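You operate a simulated robot arm through the tools that you are given. There is no shell and no other tool. Be economical: measure what you need, move in short steps, check, and stop when the job is done.

Carry out the task below with a simulated robot arm. There is one attempt and no reset: what you move stays moved.

## Task
Dust the cushion on the board, then fit the blue cover.
Fine: brush back where it stood; turn both catches in to clamp the cover. Set down upright: brush. What is to be rubbed or washed off counts as gone when no trace of it is left.
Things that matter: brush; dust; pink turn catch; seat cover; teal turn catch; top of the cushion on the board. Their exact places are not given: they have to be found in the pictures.

The check looks at the end state, three seconds after you hand in, the way a careful person would. Anything else that was tipped, shoved, dropped, spilled or broken makes it a failure. Lids that push on must go on centred and level and be pressed home; caps that screw on are set level and turned clockwise until they are tight.

## Robot
A 6-joint arm with a two-finger parallel gripper on a trunk, on a base that drives. Base frame: it is fixed to the floor where the robot stands at the start and does not move with it; the origin is under the middle of the robot, x ahead of it, y to its left, z up. Readings come in cm, rad, newtons and seconds.
With the tool pointing down near the work surface it reaches from about 10 to 72 cm from the robot's upright axis, wherever it stands. Its first joint turns from -2.897 to 2.897 rad. Places, roughly: dust [80, 0, 90]; pink turn catch [70, -30, 80]; teal turn catch [70, 20, 80]; top of the cushion on the board [80, -10, 80]. Payload 3.91 kg.
The tool frame sits at the grasp point between the pads (the TCP): z along the fingers, y along the line on which they close. The tips reach 3 cm beyond it. The gripper opens to 11 cm. The fingers are 2 cm wide and 1 cm thick; the gripper's body (4.8 by 11.2 cm) begins 5.5 cm behind the TCP.
Orientation is that of the tool frame in the base frame, as a unit quaternion [x, y, z, w]. With the fingers straight down and closing along the base's y, the tool's x points along the base's -x, its y along +y and its z along -z.

## Interface
- The arm moves only by the tool drive_tool. Its argument "deltas" is a list of rows, each a list of 7 numbers: the shift along the base's x, y, z in units of 500 mm (1.0 is 500 mm), then the turn, a rotation vector about the base's x, y, z in units of 120 degrees (1.0 is 120 degrees), then the gripper command, from -1 (shut) to 1 (fully open), values between in proportion. In form: [[tx, ty, tz, wx, wy, wz, grip], ...]. A call has 1 to 12 rows; each row is the pose to reach, as a shift and turn from the pose commanded when the call began. A call with a number of a shift or a turn outside -1 to 1 is refused whole. A row lasts 0.2 s, in which the tool goes at most 5 cm and 0.15 rad; a call with a longer step from one row to the next is refused whole, and so is a gripper value outside its range. A pose out of reach is approached as far as the arm can. The call stops where the force on the tool passes 40 N (or 10 N more than at its start, if that is more) or the arm is blocked; 0.2 s more then pass. Each finger travels about 4.5 cm/s and halts on what it meets, pressing with about 23 N; the grip force reading is that of the motor and also rises with nothing between the fingers. The clock runs only during rows and for 0.2 s after the last one: add rows that repeat a pose to give the fingers time. The reply holds the time, the measured pose of the TCP, the force on the tool along the base axes, the opening and the grip force, in the units named above and with some noise, with the torque about the TCP (base axes, N m) and any sound that the robot's microphone picked up.
- Cameras (640 x 400 px; columns grow to the right, rows downward): "scene" is now at [2.7, 12.51, 133.23]; the picture's right is [-0.18, -0.98, 0.00], its down [-0.40, 0.07, -0.91] and it looks along [0.90, -0.16, -0.41] (base axes); focal length 256 px, centre (320, 200). "wrist" rides on the gripper at [7.1, 2.2, -10.7] in the tool frame; the picture's right is [-0.29, 0.96, 0.00], its down [-0.76, -0.23, -0.61] and it looks along [-0.58, -0.18, 0.79] (tool axes); focal length 243 px, centre (320, 200).
- grab_frame(camera): a new picture of that camera. The clock stands still meanwhile.
- move_column(by): slides the trunk up (or, below 0, down) by that many cm; the arm and the scene camera ride with it, the base frame stays. It gives what a move gives, with no picture.
- drive_base(legs): drives the robot by 1 to 6 legs, each [ahead, left, turn to the left] in cm, cm and rad, along the robot's own axes; the way and the turn of a leg run together, so that a leg with both is an arc; at most 150 cm and 3.142 rad a leg. The arm and the cameras ride along, it lands a little off, and it stops where it bumps. It gives what a move gives.
- head_to(pan, tilt): turns the head with the scene camera to pan (to the left, within 1.501 rad either way) and tilt (down, from -0.506 to 1.204), counted from straight ahead of the robot. It gives what a move gives.
- locate(camera, pixels): for up to 12 pixels [column, row] of the newest picture of that camera ("zoom" is the newest enlarged one), the place [x, y, z] in the base frame of the surface seen there, good to about 0.2 cm, but the place of the scene camera against the robot may be out by one fixed shift of up to 1.8 cm in any direction. The clock stands still meanwhile.
- enlarge(camera, box): a new picture of the part [left, top, right, bottom] of that camera's present view, enlarged. The clock stands still meanwhile.
- finish_job(): hands the job in; it is judged then, once.

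Keep the steps short. Do not move on a guess: measure, check each grasp and each placing, and mend mistakes. In all there are 80 turns and 48 pictures (those below and enlarged ones count). Leave the gripper open and the arm clear of the work at the hand-in unless told otherwise, and finish with a single line.

The tools are called after ">>>" as name(argument=value, ...) on one line, values as JSON. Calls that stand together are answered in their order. drive_tool: Moves the arm, as the interface text tells. Its arguments: {"type":"object","properties":{"deltas":{"type":"array","items":{"type":"array","items":{"type":"number"}}}},"required":["deltas"]} The other tools are called the same way: move_column (by) slides the trunk up or down; drive_base (legs) drives the base; head_to (pan, tilt) turns the head that bears the scene camera; grab_frame (camera) takes a picture; locate (camera, pixels) gives the place of the surface under pixels of a picture; enlarge (camera, box) takes an enlarged picture of a part of a camera's view; finish_job () hands the job in.

At the start:

```text
time: 0.0
ee_pos: [42.27, -20.67, 108.24]
ee_rot: [0.0, 1.0, -0.001, 0.0]
ft_force: [-0.1, -0.2, 0.8]
wrist_torque: [-0.04, 0.0, 0.02]
finger_gap: 10.98
grip_force: 0.1
trunk travel left (down, up): [-27.5, 31.5]
robot x, y, heading: [-0.06, 0.03, 0.001]
head pan, tilt: [-0.18, 0.422]
```

scene: 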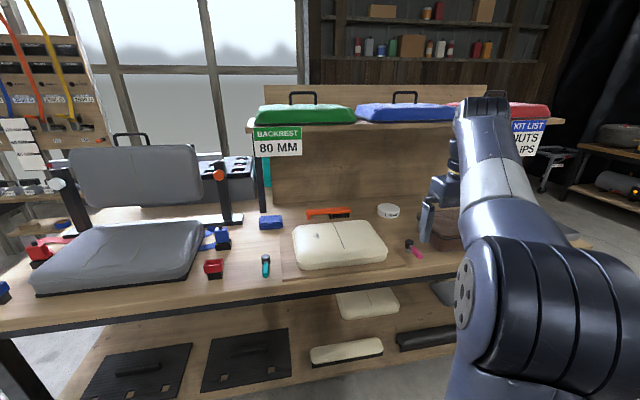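
wrist: 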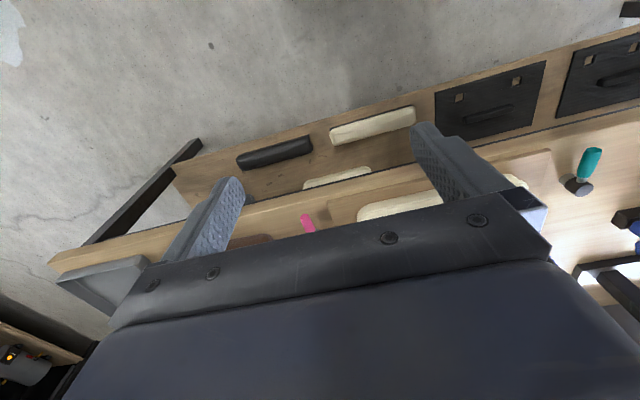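

I see the cream cushion on its board (340,245), the teal catch (265,265), the pink one (413,248), an orange brush (328,212) and the blue cover on the shelf (405,112). I'll enlarge these regions.

>>> enlarge(camera="scene", box=[240, 190, 460, 300])

>>> locate(camera="zoom", pixels=[[70, 215], [500, 180], [250, 70], [290, 150], [180, 160], [390, 130], [175, 220], [425, 200], [120, 250], [550, 200], [290, 100], [440, 220]])

>>> enlarge(camera="scene", box=[330, 70, 490, 150])

```text
2.91 times, centred on (350, 245) of scene
```

zoom: 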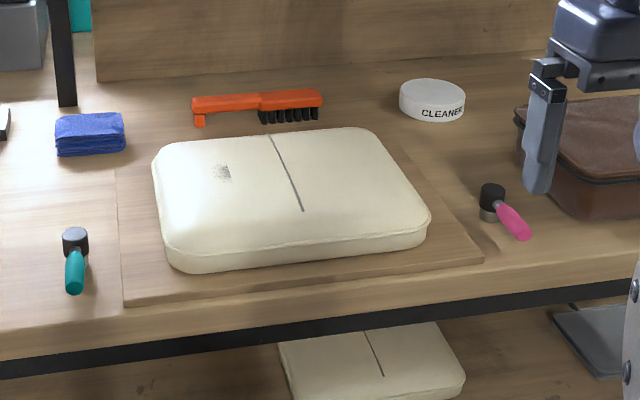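

```text
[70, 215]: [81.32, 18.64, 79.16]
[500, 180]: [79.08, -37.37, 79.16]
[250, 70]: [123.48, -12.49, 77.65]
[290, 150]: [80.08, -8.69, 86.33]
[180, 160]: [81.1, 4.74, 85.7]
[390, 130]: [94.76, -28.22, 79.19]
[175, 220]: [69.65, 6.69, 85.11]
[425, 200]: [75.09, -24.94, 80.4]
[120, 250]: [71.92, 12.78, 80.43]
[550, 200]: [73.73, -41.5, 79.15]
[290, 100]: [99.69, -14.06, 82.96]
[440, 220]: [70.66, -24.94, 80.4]
```

```text
4.00 times, centred on (410, 110) of scene
```

zoom: 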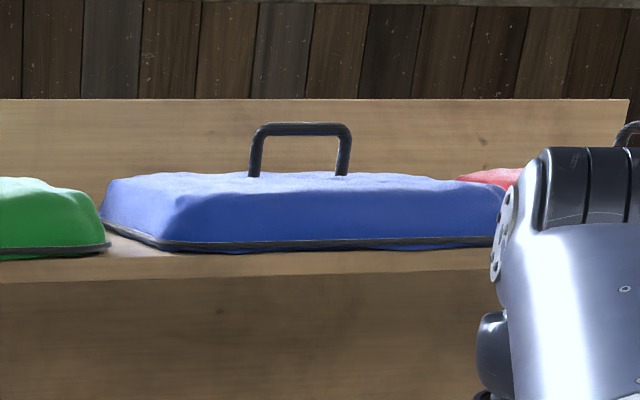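

The dust is the grey smudge at zoom (223,172). Next I'll measure the cover and its handle in the newest zoom.

>>> locate(camera="zoom", pixels=[[262, 128], [342, 130], [253, 172], [343, 172], [300, 180], [160, 246], [103, 215], [495, 240], [200, 200], [300, 262], [300, 130], [450, 215]])

>>> enlarge(camera="scene", box=[280, 195, 400, 285])

>>> locate(camera="zoom", pixels=[[120, 95], [310, 95], [270, 85], [180, 98], [85, 190], [115, 235]])

```text
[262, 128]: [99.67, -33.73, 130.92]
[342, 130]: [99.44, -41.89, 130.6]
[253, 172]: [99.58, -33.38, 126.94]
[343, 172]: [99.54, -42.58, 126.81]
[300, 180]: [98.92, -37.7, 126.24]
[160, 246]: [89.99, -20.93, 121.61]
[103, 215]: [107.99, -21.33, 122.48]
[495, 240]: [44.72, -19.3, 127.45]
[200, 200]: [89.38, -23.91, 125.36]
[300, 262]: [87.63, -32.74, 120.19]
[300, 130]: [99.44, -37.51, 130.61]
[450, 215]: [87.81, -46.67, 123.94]
```

```text
4.44 times, centred on (340, 240) of scene
```

zoom: 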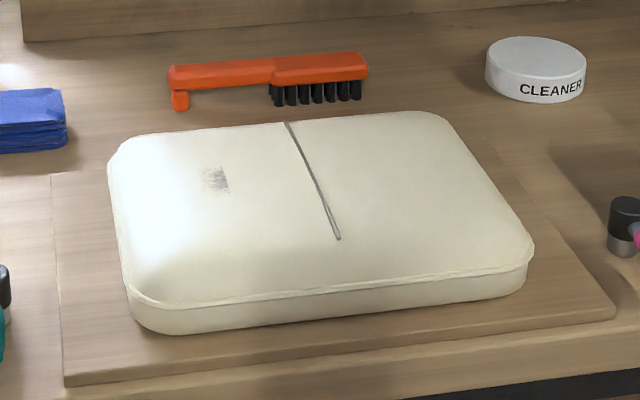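

```text
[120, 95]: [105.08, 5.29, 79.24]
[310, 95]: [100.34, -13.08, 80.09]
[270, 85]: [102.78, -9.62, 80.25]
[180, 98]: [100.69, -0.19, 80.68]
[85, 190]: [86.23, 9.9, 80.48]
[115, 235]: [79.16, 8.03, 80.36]
```

The cover's handle bar runs along y at (99.5, -37.7, ~130.7), the cushion top is at about z 86, and the brush lies at about (101, -6) under the shelf. I'll drive nearer, raise the trunk and look down for a better view.

>>> move_column(by=20)

>>> head_to(pan=-0.15, tilt=0.75)

>>> drive_base(legs=[[20, 0, 0]])

>>> grab_frame(camera="scene")

```text
time: 2.2
ee_pos: [42.15, -20.68, 128.25]
ee_rot: [0.0, 1.0, 0.0, 0.001]
ft_force: [-0.3, -0.1, 0.2]
wrist_torque: [-0.02, 0.0, -0.01]
finger_gap: 11.01
grip_force: 0.0
trunk travel left (down, up): [-47.5, 11.5]
robot x, y, heading: [-0.04, -0.01, 0.002]
head pan, tilt: [-0.18, 0.422]
```

```text
time: 3.0
ee_pos: [42.1, -20.67, 128.22]
ee_rot: [0.001, 1.0, 0.0, -0.001]
ft_force: [0.2, -0.2, 0.4]
wrist_torque: [0.0, 0.01, 0.0]
finger_gap: 11.0
grip_force: 0.1
trunk travel left (down, up): [-47.5, 11.5]
robot x, y, heading: [0.29, 0.1, 0.002]
head pan, tilt: [-0.15, 0.75]
```

```text
time: 4.6
ee_pos: [62.05, -20.46, 128.27]
ee_rot: [-0.001, 1.0, 0.0, 0.0]
ft_force: [-0.5, 0.2, 0.1]
wrist_torque: [-0.01, -0.01, 0.02]
finger_gap: 10.99
grip_force: 0.1
trunk travel left (down, up): [-47.5, 11.5]
robot x, y, heading: [20.05, 0.17, -0.002]
head pan, tilt: [-0.15, 0.75]
```

```text
42 pictures are left
```

scene: 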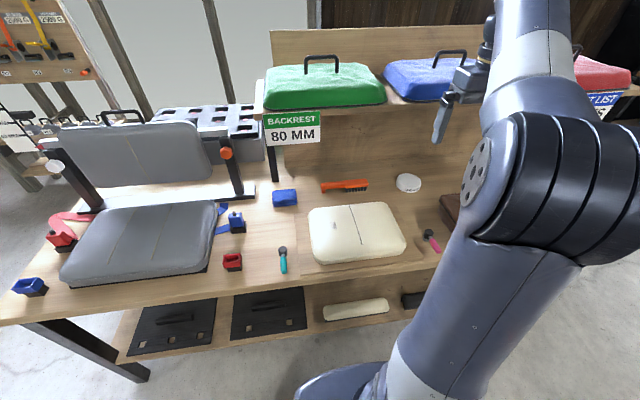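

>>> enlarge(camera="scene", box=[260, 165, 460, 290])

```text
3.20 times, centred on (360, 228) of scene
```

zoom: 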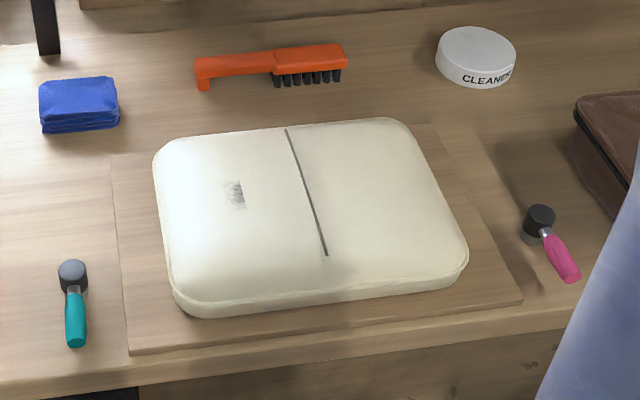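

>>> locate(camera="zoom", pixels=[[72, 268], [76, 340], [74, 292], [541, 215], [570, 275], [548, 236], [236, 195], [288, 130], [325, 255], [235, 180], [228, 185], [245, 205]])

>>> locate(camera="zoom", pixels=[[158, 175], [180, 300], [464, 240], [395, 122], [185, 145], [420, 145], [310, 300], [204, 62], [270, 55], [340, 52], [203, 86], [310, 80]])

>>> locate(camera="zoom", pixels=[[112, 165], [128, 352], [520, 302], [430, 128], [280, 82], [340, 80], [60, 270], [84, 270], [78, 350], [75, 315], [340, 345], [330, 365]])

```text
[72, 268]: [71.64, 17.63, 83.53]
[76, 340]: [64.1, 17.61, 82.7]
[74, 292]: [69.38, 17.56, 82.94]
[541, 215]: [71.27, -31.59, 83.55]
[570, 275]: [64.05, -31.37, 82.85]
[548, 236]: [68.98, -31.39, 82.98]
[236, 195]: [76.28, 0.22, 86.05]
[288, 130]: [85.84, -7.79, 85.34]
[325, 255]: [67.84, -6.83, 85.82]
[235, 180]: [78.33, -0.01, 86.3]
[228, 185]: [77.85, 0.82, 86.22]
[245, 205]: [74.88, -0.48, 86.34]
```

```text
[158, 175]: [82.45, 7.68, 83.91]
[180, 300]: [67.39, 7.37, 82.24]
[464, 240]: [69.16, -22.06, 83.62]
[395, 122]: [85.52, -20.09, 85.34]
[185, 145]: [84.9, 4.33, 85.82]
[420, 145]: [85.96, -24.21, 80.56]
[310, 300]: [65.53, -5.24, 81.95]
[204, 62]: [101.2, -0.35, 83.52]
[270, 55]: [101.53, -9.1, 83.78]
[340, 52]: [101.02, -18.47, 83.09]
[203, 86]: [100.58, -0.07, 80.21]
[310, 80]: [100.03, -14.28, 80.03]
```

```text
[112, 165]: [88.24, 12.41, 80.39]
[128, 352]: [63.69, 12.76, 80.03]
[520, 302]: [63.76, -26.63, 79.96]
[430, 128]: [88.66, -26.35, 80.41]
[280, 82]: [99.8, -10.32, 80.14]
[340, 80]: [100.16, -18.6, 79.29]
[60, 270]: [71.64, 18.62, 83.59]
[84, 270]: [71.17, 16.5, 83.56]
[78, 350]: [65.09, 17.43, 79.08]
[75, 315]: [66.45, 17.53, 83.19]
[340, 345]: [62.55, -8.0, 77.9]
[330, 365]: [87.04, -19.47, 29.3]
```

Measured: the cushion centre is about (76,-7), top z 86, on a board spanning x 63.7–88.4. The catch pivots are at (71.6,17.6) and (71.3,-31.5), both levers pointing toward me. The brush stands bristles down along y at x≈101, from y -0.3 to -18.6. I'll lower the trunk and drive nearer, since the brush is under the shelf.

>>> move_column(by=-18)

>>> drive_base(legs=[[13, 0, 0]])

>>> grab_frame(camera="scene")

```text
time: 6.6
ee_pos: [62.14, -20.48, 110.25]
ee_rot: [-0.001, 1.0, 0.0, -0.001]
ft_force: [-1.1, 0.7, -0.3]
wrist_torque: [0.0, -0.02, -0.01]
finger_gap: 11.03
grip_force: 0.1
trunk travel left (down, up): [-29.5, 29.5]
robot x, y, heading: [19.55, 0.02, 0.008]
head pan, tilt: [-0.15, 0.75]
```

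```text
time: 7.9
ee_pos: [75.16, -20.62, 110.15]
ee_rot: [0.0, 1.0, 0.0, 0.0]
ft_force: [-0.2, -0.4, 0.2]
wrist_torque: [0.0, 0.0, 0.03]
finger_gap: 10.99
grip_force: 0.0
trunk travel left (down, up): [-29.5, 29.5]
robot x, y, heading: [32.99, 0.2, 0.0]
head pan, tilt: [-0.15, 0.75]
```

```text
40 pictures are left
```

scene: 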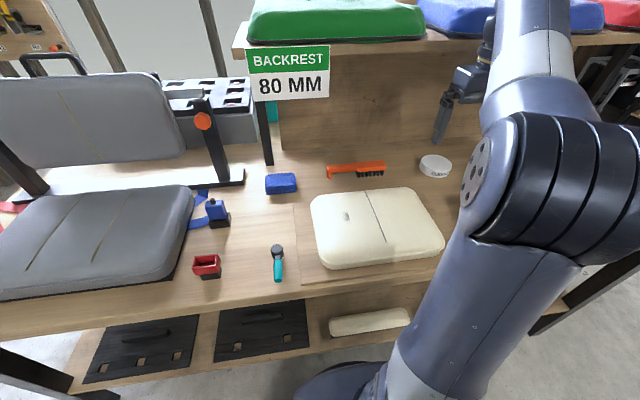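

I'll measure the arm's own link positions (elbow, shoulder, wrist) to plan reaching under the shelf, and the shelf's underside.

>>> locate(camera="scene", pixels=[[520, 180], [570, 180], [450, 300], [390, 390], [530, 60], [530, 15], [485, 55], [440, 130], [465, 75], [340, 385], [500, 20], [400, 42]])

>>> grab_frame(camera="wrist")

```text
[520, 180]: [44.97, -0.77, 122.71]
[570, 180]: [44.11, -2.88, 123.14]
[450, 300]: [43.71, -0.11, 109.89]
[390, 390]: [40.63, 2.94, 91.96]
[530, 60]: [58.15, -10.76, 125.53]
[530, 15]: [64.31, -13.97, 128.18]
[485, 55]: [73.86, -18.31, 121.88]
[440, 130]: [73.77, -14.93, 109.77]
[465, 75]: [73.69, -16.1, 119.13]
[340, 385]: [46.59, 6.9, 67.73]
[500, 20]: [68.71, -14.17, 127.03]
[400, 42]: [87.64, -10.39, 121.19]
```

```text
39 pictures are left
```

wrist: 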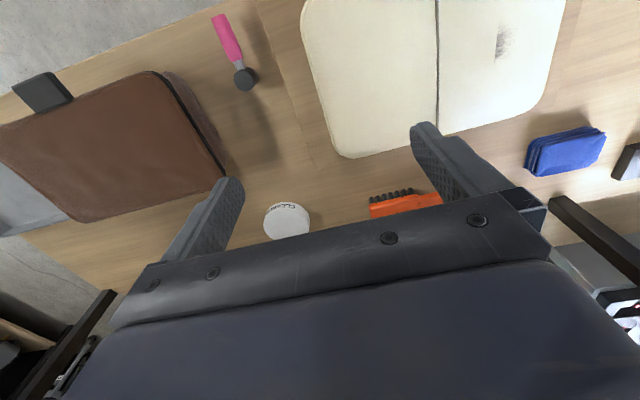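

The wrist view sees the pink catch, cushion and brush, so I'll use it to check the scene camera's fixed shift.

>>> locate(camera="wrist", pixels=[[246, 76], [228, 40], [218, 17], [440, 135], [437, 10], [500, 42], [500, 30], [502, 52], [410, 200], [375, 210], [340, 157], [412, 192]])

>>> enlarge(camera="scene", box=[300, 140, 460, 280])

>>> locate(camera="scene", pixels=[[366, 192], [385, 243], [347, 216], [330, 168], [385, 165], [278, 248], [278, 278]])

```text
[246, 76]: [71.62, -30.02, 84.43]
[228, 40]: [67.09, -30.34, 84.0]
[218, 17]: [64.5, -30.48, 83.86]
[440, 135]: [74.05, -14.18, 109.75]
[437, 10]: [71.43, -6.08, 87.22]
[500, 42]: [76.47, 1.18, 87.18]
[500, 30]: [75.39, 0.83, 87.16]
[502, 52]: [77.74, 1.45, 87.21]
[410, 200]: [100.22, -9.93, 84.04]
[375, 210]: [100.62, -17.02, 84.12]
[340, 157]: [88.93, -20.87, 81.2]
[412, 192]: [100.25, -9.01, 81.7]
```

```text
2.86 times, centred on (380, 210) of scene
```

zoom: 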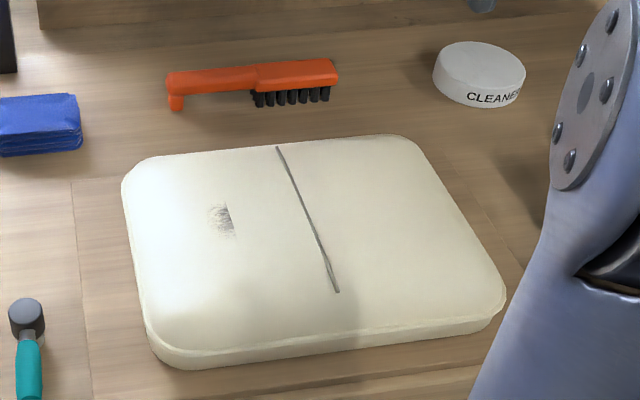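

```text
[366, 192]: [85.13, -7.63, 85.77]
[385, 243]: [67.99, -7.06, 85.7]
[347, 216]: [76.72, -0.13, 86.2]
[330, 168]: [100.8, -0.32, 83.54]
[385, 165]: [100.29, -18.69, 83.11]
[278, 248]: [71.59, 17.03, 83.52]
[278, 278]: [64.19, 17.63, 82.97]
```

The wrist camera gives y +1.2 and z +1.0 against the scene camera, and I'll apply that correction from here on. So the brush is near x 101, top z≈84.6, and the cushion top is z≈87.2. Next I'll turn the tool by -90° about z so it closes along x, while moving above the cushion.

>>> drive_tool(deltas=[[0, 0.023, 0, 0, 0, -0.0682, 1], [0, 0.046, 0, 0, 0, -0.1364, 1], [0, 0.069, 0, 0, 0, -0.2046, 1], [0, 0.092, -0.02, 0, 0, -0.2728, 1], [0, 0.115, -0.04, 0, 0, -0.341, 1], [0, 0.138, -0.06, 0, 0, -0.4092, 1], [0, 0.161, -0.08, 0, 0, -0.4774, 1], [0, 0.184, -0.1, 0, 0, -0.5456, 1], [0, 0.207, -0.12, 0, 0, -0.6138, 1], [0, 0.23, -0.14, 0, 0, -0.682, 1], [0, 0.252, -0.16, 0, 0, -0.75, 1]])

>>> grab_frame(camera="wrist")

>>> grab_frame(camera="scene")

```text
time: 10.3
ee_pos: [74.94, -8.11, 102.37]
ee_rot: [0.708, 0.706, -0.001, 0.0]
ft_force: [0.6, 0.6, 0.8]
wrist_torque: [-0.05, 0.01, 0.01]
finger_gap: 11.04
grip_force: 0.0
trunk travel left (down, up): [-29.5, 29.5]
robot x, y, heading: [32.83, 0.12, -0.001]
head pan, tilt: [-0.15, 0.75]
```

```text
37 pictures are left
```

wrist: 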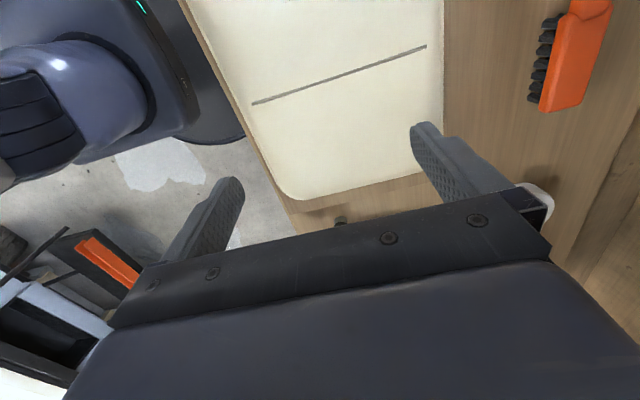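

```text
36 pictures are left
```

scene: 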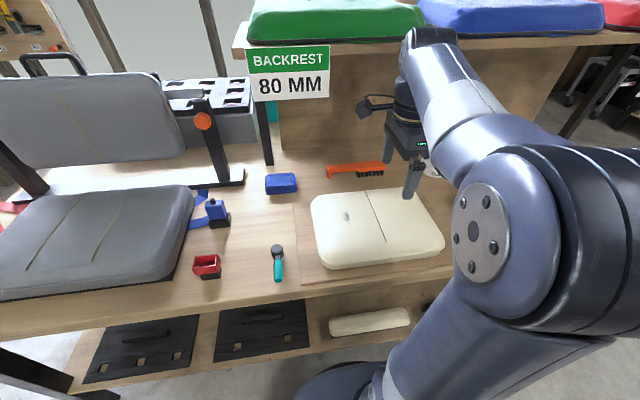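

>>> locate(camera="scene", pixels=[[425, 35], [440, 70], [465, 110], [405, 85], [405, 118], [412, 185], [540, 200], [480, 230], [430, 390], [290, 95], [290, 50], [365, 105]])

>>> locate(camera="wrist", pixels=[[570, 20], [595, 100], [545, 105], [570, 108], [560, 15], [606, 12], [535, 95], [430, 45], [255, 103], [580, 60]])

```text
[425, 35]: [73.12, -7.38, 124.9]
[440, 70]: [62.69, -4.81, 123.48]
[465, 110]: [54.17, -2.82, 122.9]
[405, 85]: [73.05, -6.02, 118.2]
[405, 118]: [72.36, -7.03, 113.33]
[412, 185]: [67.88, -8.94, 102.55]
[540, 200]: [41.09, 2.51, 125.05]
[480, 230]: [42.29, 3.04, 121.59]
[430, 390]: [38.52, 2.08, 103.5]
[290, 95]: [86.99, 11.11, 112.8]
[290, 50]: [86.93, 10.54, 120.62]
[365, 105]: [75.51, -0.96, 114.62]
```

```text
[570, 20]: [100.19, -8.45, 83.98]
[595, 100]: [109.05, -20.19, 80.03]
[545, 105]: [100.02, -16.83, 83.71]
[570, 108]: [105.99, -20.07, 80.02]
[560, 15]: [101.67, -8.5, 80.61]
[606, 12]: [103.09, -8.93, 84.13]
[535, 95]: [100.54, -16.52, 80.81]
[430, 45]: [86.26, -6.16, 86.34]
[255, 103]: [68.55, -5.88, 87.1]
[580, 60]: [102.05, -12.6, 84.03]
```

>>> enlarge(camera="scene", box=[320, 0, 480, 100])

>>> locate(camera="zoom", pixels=[[100, 165], [100, 180], [100, 190], [100, 200], [240, 155], [240, 165], [240, 175], [240, 185], [20, 250], [40, 250], [20, 390]])

```text
4.00 times, centred on (400, 50) of scene
```

zoom: 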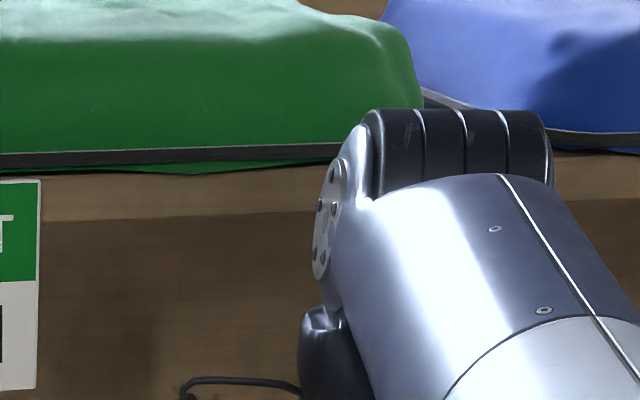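

```text
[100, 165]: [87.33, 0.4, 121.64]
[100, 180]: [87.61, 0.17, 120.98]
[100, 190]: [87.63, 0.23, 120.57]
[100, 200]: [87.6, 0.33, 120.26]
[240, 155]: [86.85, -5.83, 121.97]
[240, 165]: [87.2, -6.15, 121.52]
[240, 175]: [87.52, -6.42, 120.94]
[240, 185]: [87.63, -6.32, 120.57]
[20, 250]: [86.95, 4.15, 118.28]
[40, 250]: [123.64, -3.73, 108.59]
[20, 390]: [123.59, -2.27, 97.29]
```

The shelf underside is about z 120.2 and the wrist top is about 24 cm above the TCP. Lowering the trunk 10 puts the TCP at z 92.4: the tips clear the cushion by 2 cm and the wrist clears the shelf by 3–4. Then I'll go forward in short rows.

>>> move_column(by=-10)

>>> drive_tool(deltas=[[0.06, 0, 0, 0, 0, 0, 1], [0.12, 0, 0, 0, 0, 0, 1], [0.18, 0, 0, 0, 0, 0, 1], [0.24, 0, 0, 0, 0, 0, 1], [0.3, 0, 0, 0, 0, 0, 1], [0.36, 0, 0, 0, 0, 0, 1]])

>>> grab_frame(camera="scene")

```text
time: 11.6
ee_pos: [75.04, -8.05, 92.31]
ee_rot: [0.707, 0.707, 0.0, 0.0]
ft_force: [-0.3, 0.1, 0.4]
wrist_torque: [0.02, -0.01, 0.01]
finger_gap: 10.98
grip_force: 0.0
trunk travel left (down, up): [-19.5, 39.5]
robot x, y, heading: [32.97, 0.06, 0.001]
head pan, tilt: [-0.15, 0.75]
```

```text
time: 13.0
ee_pos: [93.01, -8.02, 92.15]
ee_rot: [0.707, 0.708, 0.0, 0.001]
ft_force: [-0.5, -0.1, 0.2]
wrist_torque: [-0.01, -0.03, -0.02]
finger_gap: 11.01
grip_force: 0.0
trunk travel left (down, up): [-19.5, 39.5]
robot x, y, heading: [32.67, -0.09, 0.001]
head pan, tilt: [-0.15, 0.75]
```

```text
34 pictures are left
```

scene: 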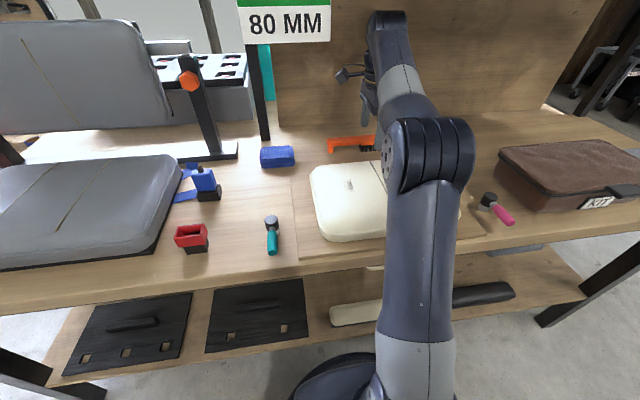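

The wrist is clear of the shelf and sign. I'll go on to x 101.6, y -7.5, then down to z 85.3.

>>> drive_tool(deltas=[[0.06, 0.005, 0, 0, 0, 0, 1], [0.12, 0.01, 0, 0, 0, 0, 1], [0.172, 0.01, 0, 0, 0, 0, 1], [0.172, 0.01, -0.05, 0, 0, 0, 1], [0.172, 0.01, -0.1, 0, 0, 0, 1], [0.172, 0.01, -0.137, 0, 0, 0, 1]])

>>> grab_frame(camera="wrist")

```text
time: 14.4
ee_pos: [101.16, -7.57, 85.51]
ee_rot: [0.708, 0.707, 0.0, 0.0]
ft_force: [-0.2, 0.0, -0.2]
wrist_torque: [0.02, -0.02, -0.02]
finger_gap: 11.02
grip_force: 0.1
out of reach, approached as far as the arm can: row 2, 3, 4, 5, 6
trunk travel left (down, up): [-19.5, 39.5]
robot x, y, heading: [32.66, -0.42, 0.008]
head pan, tilt: [-0.15, 0.75]
```

```text
33 pictures are left
```

wrist: 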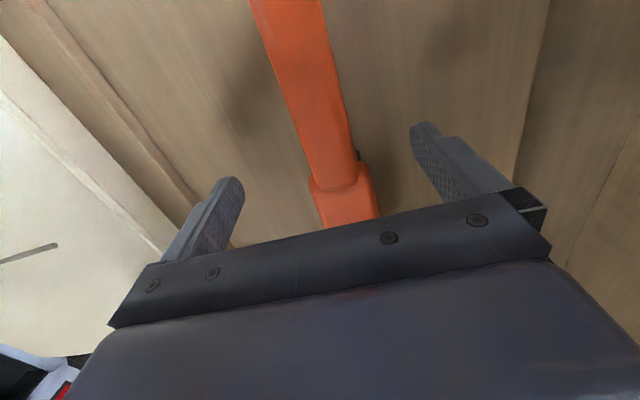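

>>> locate(camera="wrist", pixels=[[335, 190], [312, 185], [357, 160], [335, 80], [287, 120], [340, 120], [345, 215], [300, 5], [250, 5], [318, 5]])

```text
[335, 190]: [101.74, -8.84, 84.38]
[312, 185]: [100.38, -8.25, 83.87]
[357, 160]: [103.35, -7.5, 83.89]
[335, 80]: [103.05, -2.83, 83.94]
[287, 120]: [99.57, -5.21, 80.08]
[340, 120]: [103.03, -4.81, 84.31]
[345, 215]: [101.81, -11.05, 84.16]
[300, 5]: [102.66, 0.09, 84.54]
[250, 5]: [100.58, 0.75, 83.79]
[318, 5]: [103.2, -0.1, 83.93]
```

The handle centre is x≈101.9 and the head starts at y -8.2. I'll nudge the base 0.8 forward and then shift y by +1 so the grip is entirely on the handle.

>>> drive_base(legs=[[0.9, 0, 0]])

>>> drive_tool(deltas=[[0, 0.02, 0, 0, 0, 0, 1], [0, 0.02, 0, 0, 0, 0, 1]])

```text
time: 15.1
ee_pos: [101.58, -7.38, 86.07]
ee_rot: [0.707, 0.707, 0.003, 0.003]
ft_force: [-0.5, 0.5, 1.1]
wrist_torque: [0.01, 0.01, 0.01]
finger_gap: 11.0
grip_force: 0.1
trunk travel left (down, up): [-19.5, 39.5]
robot x, y, heading: [33.68, -0.21, -0.0]
head pan, tilt: [-0.15, 0.75]
```

```text
time: 15.7
ee_pos: [101.95, -6.51, 85.63]
ee_rot: [0.708, 0.707, 0.001, 0.001]
ft_force: [-0.3, -0.5, 0.5]
wrist_torque: [0.0, 0.02, -0.02]
finger_gap: 10.99
grip_force: 0.1
trunk travel left (down, up): [-19.5, 39.5]
robot x, y, heading: [33.84, -0.17, 0.002]
head pan, tilt: [-0.15, 0.75]
```

Centred on the handle. I'll lower 0.4 and close.

>>> drive_tool(deltas=[[0, 0, -0.008, 0, 0, 0, 1], [0, 0, -0.008, 0, 0, 0, -1], [0, 0, -0.008, 0, 0, 0, -1], [0, 0, -0.008, 0, 0, 0, -1], [0, 0, -0.008, 0, 0, 0, -1], [0, 0, -0.008, 0, 0, 0, -1], [0, 0, -0.008, 0, 0, 0, -1], [0, 0, -0.008, 0, 0, 0, -1]])

>>> grab_frame(camera="wrist")

```text
time: 17.5
ee_pos: [102.05, -6.4, 85.23]
ee_rot: [0.707, 0.708, 0.002, 0.002]
ft_force: [0.1, 0.4, 0.7]
wrist_torque: [-0.02, 0.03, 0.01]
finger_gap: 2.71
grip_force: 22.9
trunk travel left (down, up): [-19.5, 39.5]
robot x, y, heading: [33.82, 0.36, -0.001]
head pan, tilt: [-0.15, 0.75]
```

```text
32 pictures are left
```

wrist: 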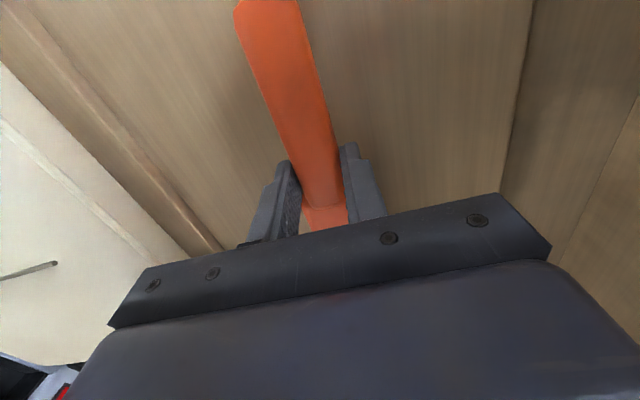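

Firm grip with a 2.7 cm gap. The set-down pose to remember is TCP (102.0,-6.4,85.25), with the bristle tips about 5 cm below the TCP. I'll lift to z 93.2 and pull back over the cushion.

>>> drive_tool(deltas=[[0, 0, 0.05, 0, 0, 0, -1], [0, 0, 0.1, 0, 0, 0, -1], [0, 0, 0.162, 0, 0, 0, -1], [-0.07, 0, 0.162, 0, 0, 0, -1], [-0.14, 0, 0.162, 0, 0, 0, -1], [-0.21, 0, 0.162, 0, 0, 0, -1], [-0.28, 0, 0.162, 0, 0, 0, -1], [-0.35, 0.02, 0.165, 0, 0, 0, -1], [-0.42, 0.06, 0.18, 0, 0, 0, -1], [-0.49, 0.12, 0.2, 0, 0, 0, -1], [-0.55, 0.2, 0.22, 0, 0, 0, -1], [-0.59, 0.28, 0.22, 0, 0, 0, -1]])

>>> grab_frame(camera="scene")

```text
refused: row 11 steps farther than a row can; nothing moved
```

```text
31 pictures are left
```

scene: 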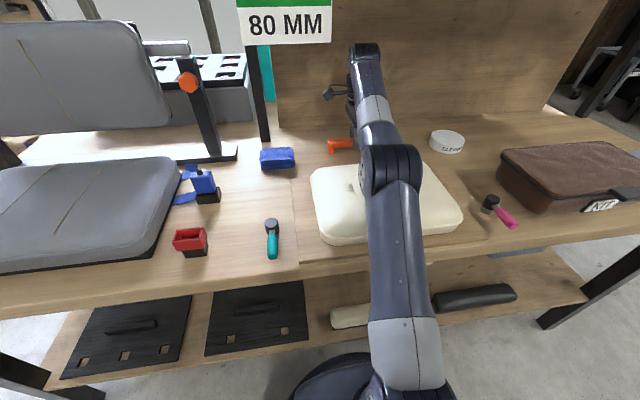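

One row was too long, so nothing moved. I'll repeat it with shorter steps.

>>> drive_tool(deltas=[[0, 0, 0.05, 0, 0, 0, -1], [0, 0, 0.1, 0, 0, 0, -1], [0, 0, 0.162, 0, 0, 0, -1], [-0.07, 0, 0.162, 0, 0, 0, -1], [-0.14, 0, 0.162, 0, 0, 0, -1], [-0.21, 0, 0.162, 0, 0, 0, -1], [-0.28, 0, 0.162, 0, 0, 0, -1], [-0.35, 0.02, 0.165, 0, 0, 0, -1], [-0.42, 0.06, 0.18, 0, 0, 0, -1], [-0.48, 0.12, 0.2, 0, 0, 0, -1], [-0.54, 0.19, 0.22, 0, 0, 0, -1], [-0.58, 0.27, 0.22, 0, 0, 0, -1]])

>>> grab_frame(camera="wrist")

>>> grab_frame(camera="scene")

```text
time: 20.1
ee_pos: [72.96, 6.94, 96.28]
ee_rot: [0.707, 0.707, 0.001, 0.001]
ft_force: [0.4, 0.6, -0.5]
wrist_torque: [0.02, 0.0, 0.03]
finger_gap: 2.74
grip_force: 22.9
out of reach, approached as far as the arm can: row 1, 2, 3, 4
trunk travel left (down, up): [-19.5, 39.5]
robot x, y, heading: [33.54, 0.12, 0.002]
head pan, tilt: [-0.15, 0.75]
```

```text
30 pictures are left
```

wrist: 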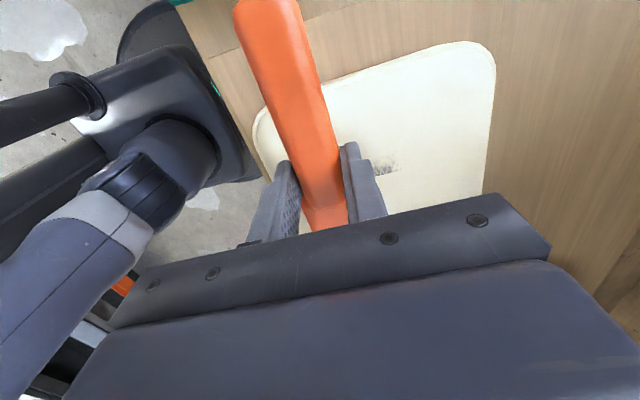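

```text
29 pictures are left
```

scene: 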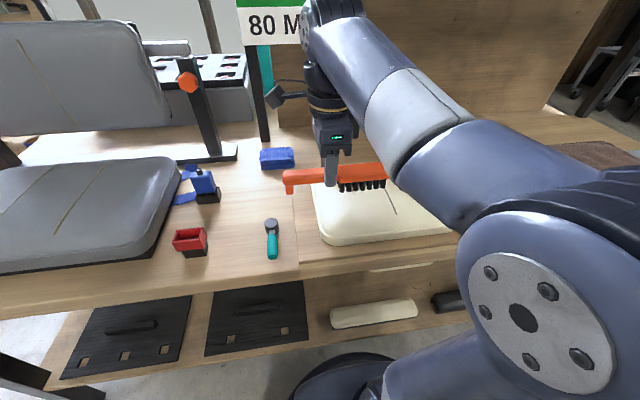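

The brush is held level, and the dust shows at wrist (383,168) just ahead of the bristle line. I'll lower until the bristles press lightly and sweep along x.

>>> drive_tool(deltas=[[-0.02, 0, -0.05, 0, 0, 0, -1], [-0.02, 0, -0.08, 0, 0, 0, -1], [-0.02, 0, -0.09, 0, 0, 0, -1], [0.02, 0, -0.09, 0, 0, 0, -1], [0.06, 0, -0.09, 0, 0, 0, -1], [0.1, 0, -0.09, 0, 0, 0, -1], [0.14, 0, -0.09, 0, 0, 0, -1], [0.1, 0, -0.09, 0, 0, 0, -1], [0.06, 0, -0.09, 0, 0, 0, -1], [0.02, 0, -0.09, 0, 0, 0, -1], [-0.02, 0, -0.09, 0, 0, 0, -1]])

>>> enlarge(camera="wrist", box=[240, 0, 560, 200])

```text
time: 22.5
ee_pos: [71.99, 6.82, 91.57]
ee_rot: [0.707, 0.707, 0.0, 0.001]
ft_force: [-0.3, 0.0, -1.1]
wrist_torque: [0.01, 0.02, 0.03]
finger_gap: 2.76
grip_force: 22.8
trunk travel left (down, up): [-19.5, 39.5]
robot x, y, heading: [33.89, 0.03, -0.001]
head pan, tilt: [-0.15, 0.75]
```

```text
2.00 times, centred on (400, 100) of wrist
```

zoom: 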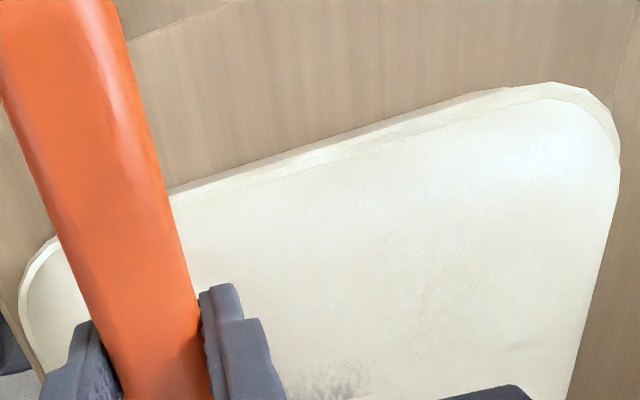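

The force is near zero and the patch is still there, so the bristles barely touched. I'll locate the patch, then press about 0.6 cm lower.

>>> locate(camera="zoom", pixels=[[330, 385], [300, 385], [365, 375], [430, 255]])

>>> drive_tool(deltas=[[0, -0.03, -0.006, 0, 0, 0, -1], [0, -0.03, -0.012, 0, 0, 0, -1], [0.04, -0.03, -0.012, 0, 0, 0, -1], [0.08, -0.03, -0.012, 0, 0, 0, -1], [0.12, -0.03, -0.012, 0, 0, 0, -1], [0.16, -0.03, -0.012, 0, 0, 0, -1], [0.12, -0.03, -0.012, 0, 0, 0, -1], [0.08, -0.03, -0.012, 0, 0, 0, -1], [0.04, -0.03, -0.012, 0, 0, 0, -1], [0, -0.03, -0.012, 0, 0, 0, -1]])

```text
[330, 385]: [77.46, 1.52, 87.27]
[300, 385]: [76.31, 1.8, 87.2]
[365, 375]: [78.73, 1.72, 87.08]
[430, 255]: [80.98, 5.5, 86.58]
```

```text
time: 24.7
ee_pos: [72.13, 5.44, 91.1]
ee_rot: [0.707, 0.707, 0.0, 0.001]
ft_force: [-0.4, 0.3, -0.8]
wrist_torque: [0.02, -0.01, -0.06]
finger_gap: 2.75
grip_force: 22.5
trunk travel left (down, up): [-19.5, 39.5]
robot x, y, heading: [33.94, -0.12, 0.001]
head pan, tilt: [-0.15, 0.75]
```

>>> enlarge(camera="scene", box=[260, 120, 460, 245])

```text
3.20 times, centred on (360, 182) of scene
```

zoom: 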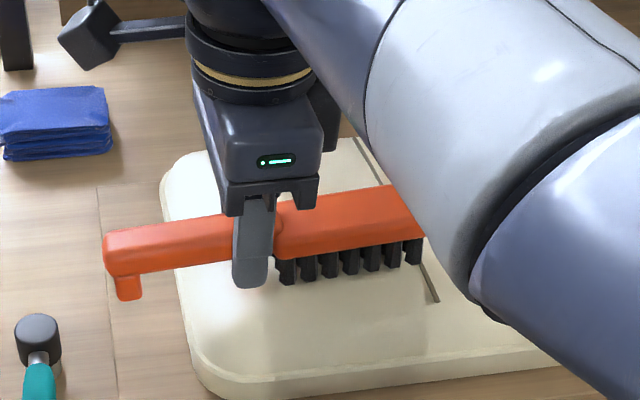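

>>> drive_tool(deltas=[[-0.02, 0, 0.06, 0, 0, 0, -1], [-0.04, 0.0, 0.1, 0, 0, 0, -1]])

>>> enlarge(camera="wrist", box=[280, 60, 520, 210])

```text
time: 25.3
ee_pos: [70.17, 5.55, 95.94]
ee_rot: [0.708, 0.707, 0.001, 0.0]
ft_force: [0.8, -0.2, -0.7]
wrist_torque: [0.03, 0.04, 0.02]
finger_gap: 2.77
grip_force: 23.2
trunk travel left (down, up): [-19.5, 39.5]
robot x, y, heading: [34.23, 0.08, 0.003]
head pan, tilt: [-0.15, 0.75]
```

```text
2.67 times, centred on (400, 135) of wrist
```

zoom: 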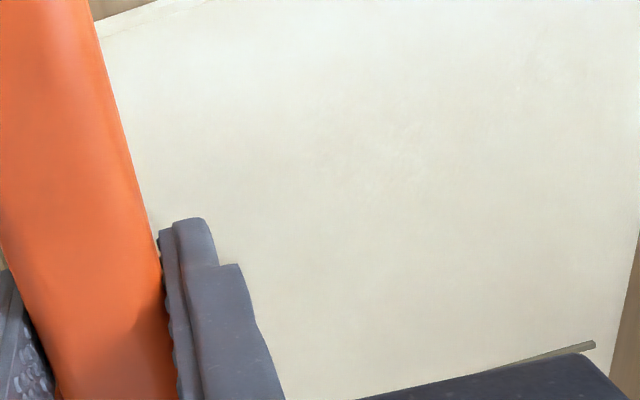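

The dust looks gone. I'll do one more pass, slightly shifted, to be sure.

>>> drive_tool(deltas=[[0.02, 0.03, -0.06, 0, 0, 0, -1], [0.02, 0.03, -0.1, 0, 0, 0, -1], [0.06, 0.03, -0.1, 0, 0, 0, -1], [0.1, 0.03, -0.1, 0, 0, 0, -1], [0.14, 0.03, -0.1, 0, 0, 0, -1], [0.18, 0.03, -0.1, 0, 0, 0, -1], [0.2, 0.0, -0.1, 0, 0, 0, -1], [0.16, 0.0, -0.1, 0, 0, 0, -1], [0.12, 0.0, -0.1, 0, 0, 0, -1], [0.08, 0, -0.1, 0, 0, 0, -1], [0.04, 0, -0.1, 0, 0, 0, -1], [0.02, 0, -0.05, 0, 0, 0, -1]])

```text
time: 27.9
ee_pos: [70.93, 5.51, 93.71]
ee_rot: [0.707, 0.708, 0.002, 0.001]
ft_force: [0.3, 0.3, -0.7]
wrist_torque: [0.01, 0.01, -0.03]
finger_gap: 2.78
grip_force: 22.9
trunk travel left (down, up): [-19.5, 39.5]
robot x, y, heading: [34.1, 0.21, -0.001]
head pan, tilt: [-0.15, 0.75]
```

To return the brush I'll drive the base 2 cm forward for reach slack, then move above the brush's old spot.

>>> drive_base(legs=[[2, 0, 0]])

>>> drive_tool(deltas=[[0.0, -0.06, 0, 0, 0, 0, -1], [0.0, -0.12, 0, 0, 0, 0, -1], [0.0, -0.18, 0, 0, 0, 0, -1], [0.03, -0.238, -0.008, 0, 0, 0, -1], [0.09, -0.238, -0.008, 0, 0, 0, -1], [0.15, -0.238, -0.008, 0, 0, 0, -1], [0.21, -0.238, -0.008, 0, 0, 0, -1], [0.27, -0.238, -0.008, 0, 0, 0, -1], [0.33, -0.238, -0.008, 0, 0, 0, -1], [0.39, -0.238, -0.008, 0, 0, 0, -1], [0.45, -0.238, -0.008, 0, 0, 0, -1], [0.51, -0.238, -0.008, 0, 0, 0, -1]])

```text
time: 28.7
ee_pos: [72.82, 5.48, 93.72]
ee_rot: [0.708, 0.707, 0.001, 0.001]
ft_force: [0.1, -0.6, -1.0]
wrist_torque: [-0.01, -0.01, 0.0]
finger_gap: 2.79
grip_force: 23.5
trunk travel left (down, up): [-19.5, 39.5]
robot x, y, heading: [35.92, 0.48, -0.001]
head pan, tilt: [-0.15, 0.75]
```

```text
time: 31.3
ee_pos: [98.31, -6.51, 93.26]
ee_rot: [0.707, 0.707, 0.001, 0.002]
ft_force: [-0.2, -0.2, -1.0]
wrist_torque: [0.04, -0.02, 0.03]
finger_gap: 2.74
grip_force: 22.5
trunk travel left (down, up): [-19.5, 39.5]
robot x, y, heading: [36.03, -0.07, 0.001]
head pan, tilt: [-0.15, 0.75]
```

At (98.3,-6.5,93.3). I'll go to x 102, lower to z 85.3, and check the force before opening.

>>> drive_tool(deltas=[[0.04, 0.001, 0, 0, 0, 0, -1], [0.074, 0.002, 0, 0, 0, 0, -1], [0.074, 0.002, -0.05, 0, 0, 0, -1], [0.074, 0.002, -0.1, 0, 0, 0, -1], [0.074, 0.002, -0.14, 0, 0, 0, -1], [0.074, 0.002, -0.158, 0, 0, 0, -1], [0.074, 0.002, -0.158, 0, 0, 0, -1]])

>>> enlarge(camera="scene", box=[260, 120, 460, 245])

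```text
time: 32.9
ee_pos: [102.13, -6.27, 85.33]
ee_rot: [0.707, 0.707, 0.002, 0.001]
ft_force: [-0.4, 0.3, -1.0]
wrist_torque: [0.02, 0.03, 0.0]
finger_gap: 2.75
grip_force: 23.2
out of reach, approached as far as the arm can: row 1, 2, 3
trunk travel left (down, up): [-19.5, 39.5]
robot x, y, heading: [35.6, 0.03, -0.001]
head pan, tilt: [-0.15, 0.75]
```

```text
3.20 times, centred on (360, 182) of scene
```

zoom: 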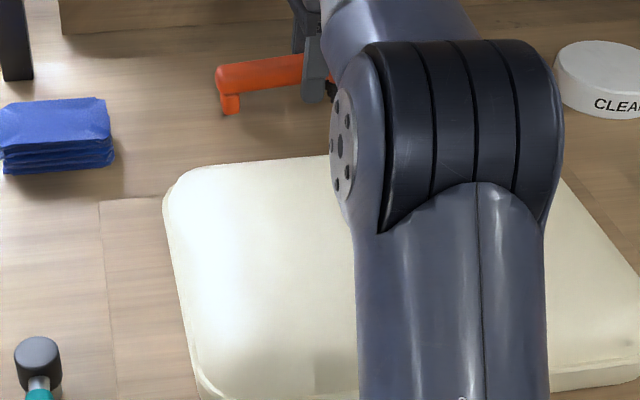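

The cushion looks clean. The brush is within 0.1 cm of its old pose, so I'll lower 0.1, open, and rise to z 93.

>>> drive_tool(deltas=[[0, 0, -0.002, 0, 0, 0, -1], [0, 0, -0.002, 0, 0, 0, -0.3], [0, 0, -0.002, 0, 0, 0, 0.2], [0, 0, -0.002, 0, 0, 0, 0.2], [0, 0, -0.002, 0, 0, 0, 0.2], [0, 0, -0.002, 0, 0, 0, 0.2], [0, 0, 0.04, 0, 0, 0, 0.2], [0, 0, 0.09, 0, 0, 0, 0.2], [0, 0, 0.15, 0, 0, 0, 0.2]])

>>> drive_tool(deltas=[[-0.06, 0, 0, 0, 0, 0, 0.2], [-0.12, 0, 0, 0, 0, 0, 0.2], [-0.18, 0, 0, 0, 0, 0, 0.2], [-0.24, 0, 0, 0, 0, 0, 0.2], [-0.3, 0, 0, 0, 0, 0, 0.2], [-0.36, 0, 0, 0, 0, 0, 0.2], [-0.42, 0, 0.0, 0, 0, 0, 0.2], [-0.48, 0, 0.06, 0, 0, 0, 0.2], [-0.54, 0, 0.12, 0, 0, 0, 0.2], [-0.6, 0, 0.18, 0, 0, 0, 0.2]])

>>> grab_frame(camera="scene")

```text
time: 34.9
ee_pos: [101.99, -6.25, 89.35]
ee_rot: [0.707, 0.707, 0.003, 0.002]
ft_force: [-0.2, -0.2, 0.2]
wrist_torque: [0.02, -0.03, 0.03]
finger_gap: 6.62
grip_force: 0.0
out of reach, approached as far as the arm can: row 8, 9
trunk travel left (down, up): [-19.5, 39.5]
robot x, y, heading: [35.92, 0.41, -0.002]
head pan, tilt: [-0.15, 0.75]
```

```text
time: 35.9
ee_pos: [91.48, -6.15, 89.4]
ee_rot: [0.707, 0.707, 0.01, 0.012]
ft_force: [33.7, -0.8, -3.3]
wrist_torque: [-0.04, -0.93, -0.27]
finger_gap: 4.83
grip_force: 0.1
trunk travel left (down, up): [-19.5, 39.5]
robot x, y, heading: [36.26, -0.19, -0.001]
head pan, tilt: [-0.15, 0.75]
stopped in row 5: the force on the tool passed its limit at 51 N (the readings are from after the stop); the commanded pose is now the measured one
```

```text
24 pictures are left
```

scene: 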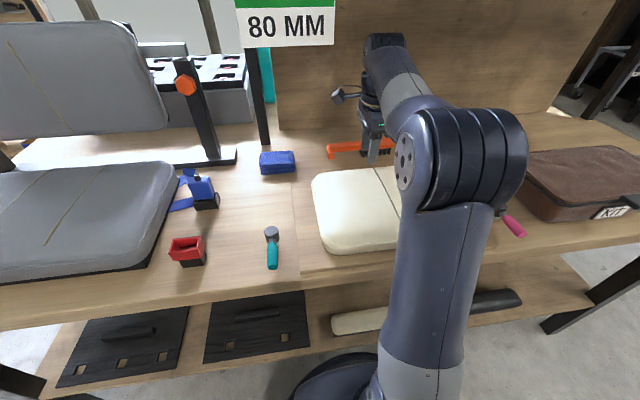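

The lift came up short because it was out of reach, and the finger bumped the cushion's rear edge. I'll back off forward, lift, and then check whether the cushion moved.

>>> drive_tool(deltas=[[0.03, 0, 0, 0, 0, 0, 0.2], [0.03, 0, 0.04, 0, 0, 0, 0.2], [0.03, 0, 0.075, 0, 0, 0, 0.2]])

```text
time: 36.7
ee_pos: [92.32, -6.14, 93.46]
ee_rot: [0.707, 0.707, 0.008, 0.009]
ft_force: [0.8, 0.3, -0.2]
wrist_torque: [0.03, 0.04, -0.03]
finger_gap: 6.61
grip_force: 0.1
trunk travel left (down, up): [-19.5, 39.5]
robot x, y, heading: [36.09, -0.08, -0.004]
head pan, tilt: [-0.15, 0.75]
```

>>> drive_tool(deltas=[[-0.06, 0, 0, 0, 0, 0, 0.2], [-0.12, 0, 0, 0, 0, 0, 0.2], [-0.18, 0, 0, 0, 0, 0, 0.2], [-0.24, 0, 0.03, 0, 0, 0, 0.2], [-0.3, 0, 0.08, 0, 0, 0, 0.2], [-0.36, 0.0, 0.16, 0, 0, 0, 0.2], [-0.42, 0.0, 0.24, 0, 0, 0, 0.2], [-0.48, 0.0, 0.31, 0, 0, 0, 0.2]])

>>> grab_frame(camera="wrist")

>>> grab_frame(camera="scene")

```text
time: 38.5
ee_pos: [68.87, -6.18, 103.84]
ee_rot: [0.707, 0.707, 0.01, 0.011]
ft_force: [-0.5, -0.4, 0.5]
wrist_torque: [0.01, 0.04, -0.01]
finger_gap: 6.63
grip_force: 0.0
out of reach, approached as far as the arm can: row 7, 8
trunk travel left (down, up): [-19.5, 39.5]
robot x, y, heading: [35.48, -0.01, -0.0]
head pan, tilt: [-0.15, 0.75]
```

```text
23 pictures are left
```

wrist: 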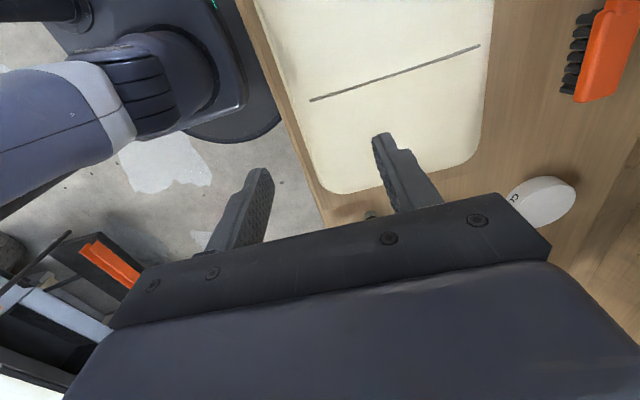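

```text
22 pictures are left
```

scene: 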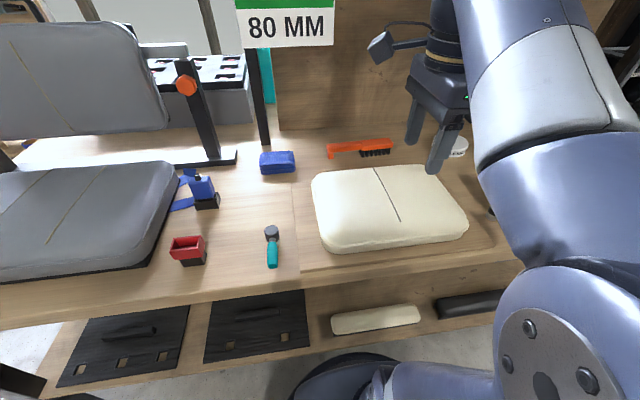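

>>> locate(camera="wrist", pixels=[[478, 45], [311, 100], [600, 60], [615, 5], [580, 100], [475, 150], [480, 60], [310, 150], [618, 98]])

>>> enlarge(camera="scene", box=[290, 120, 490, 280])

>>> locate(camera="scene", pixels=[[375, 167], [400, 221], [297, 195], [302, 269], [313, 190], [330, 150], [390, 141], [320, 235], [466, 217]])

```text
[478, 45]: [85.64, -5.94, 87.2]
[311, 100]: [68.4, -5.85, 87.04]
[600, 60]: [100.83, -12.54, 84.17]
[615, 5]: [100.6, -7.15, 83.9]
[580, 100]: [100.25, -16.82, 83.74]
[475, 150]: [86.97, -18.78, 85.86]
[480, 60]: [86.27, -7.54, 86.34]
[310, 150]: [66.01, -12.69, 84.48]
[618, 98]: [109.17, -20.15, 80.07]
```

```text
2.50 times, centred on (390, 200) of scene
```

zoom: 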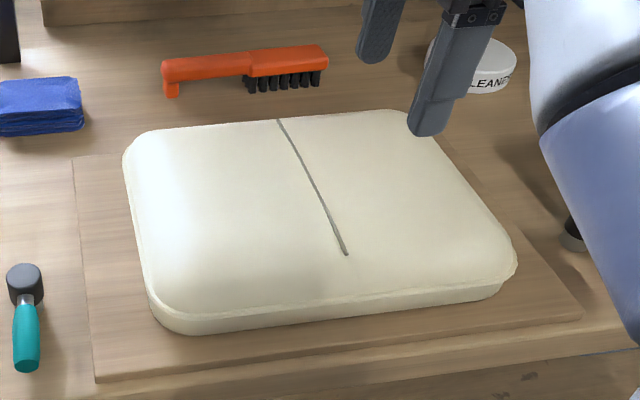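

```text
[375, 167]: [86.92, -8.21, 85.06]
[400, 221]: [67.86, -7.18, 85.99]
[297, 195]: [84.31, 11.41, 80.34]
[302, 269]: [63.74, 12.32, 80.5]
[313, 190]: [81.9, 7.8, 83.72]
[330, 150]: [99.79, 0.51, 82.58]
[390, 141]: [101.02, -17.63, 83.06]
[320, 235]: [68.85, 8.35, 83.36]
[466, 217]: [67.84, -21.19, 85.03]
```

The cushion has not moved (slit near end 68.4 against 68.5), it is clean, and the brush is back within 0.2 cm. For the cover I'll raise the trunk, then drive right along the bench.

>>> move_column(by=37)

>>> drive_base(legs=[[0, -24, 0]])

>>> head_to(pan=-0.35, tilt=0.6)

>>> grab_frame(camera="wrist")

>>> grab_frame(camera="scene")

```text
time: 42.1
ee_pos: [68.99, -6.15, 140.83]
ee_rot: [0.707, 0.707, 0.01, 0.012]
ft_force: [0.2, 0.5, 0.3]
wrist_torque: [0.03, 0.0, 0.0]
finger_gap: 6.6
grip_force: 0.0
trunk travel left (down, up): [-56.5, 2.5]
robot x, y, heading: [35.93, 0.12, 0.003]
head pan, tilt: [-0.15, 0.75]
```

```text
time: 43.9
ee_pos: [68.94, -30.02, 140.7]
ee_rot: [0.705, 0.71, 0.01, 0.011]
ft_force: [0.6, -0.4, -0.9]
wrist_torque: [0.0, 0.0, -0.01]
finger_gap: 6.62
grip_force: 0.2
trunk travel left (down, up): [-56.5, 2.5]
robot x, y, heading: [36.02, -23.72, 0.009]
head pan, tilt: [-0.15, 0.75]
```

```text
time: 44.6
ee_pos: [68.97, -30.07, 140.9]
ee_rot: [0.705, 0.709, 0.009, 0.011]
ft_force: [0.5, -0.4, -0.6]
wrist_torque: [0.0, -0.01, -0.01]
finger_gap: 6.61
grip_force: 0.0
trunk travel left (down, up): [-56.5, 2.5]
robot x, y, heading: [35.6, -23.79, 0.005]
head pan, tilt: [-0.351, 0.6]
```

```text
20 pictures are left
```

wrist: 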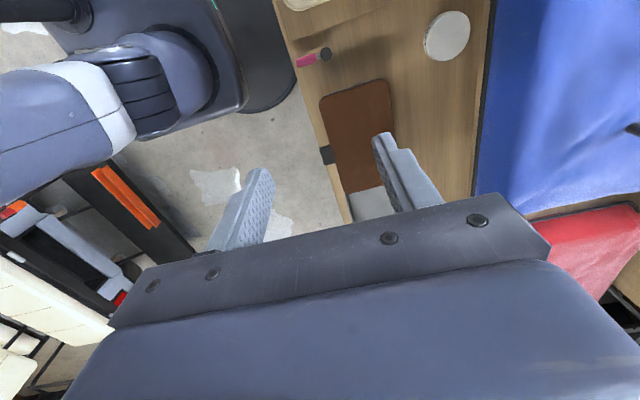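

```text
19 pictures are left
```

scene: 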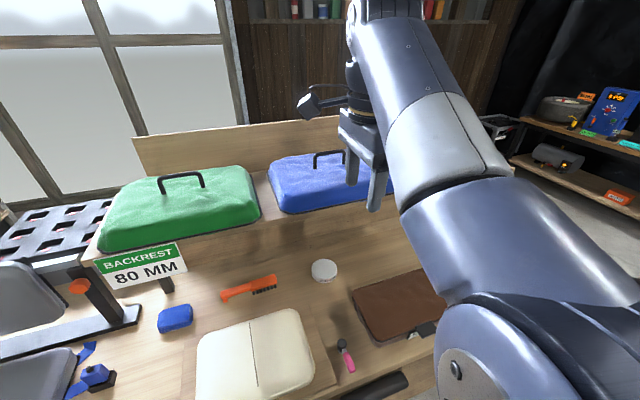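

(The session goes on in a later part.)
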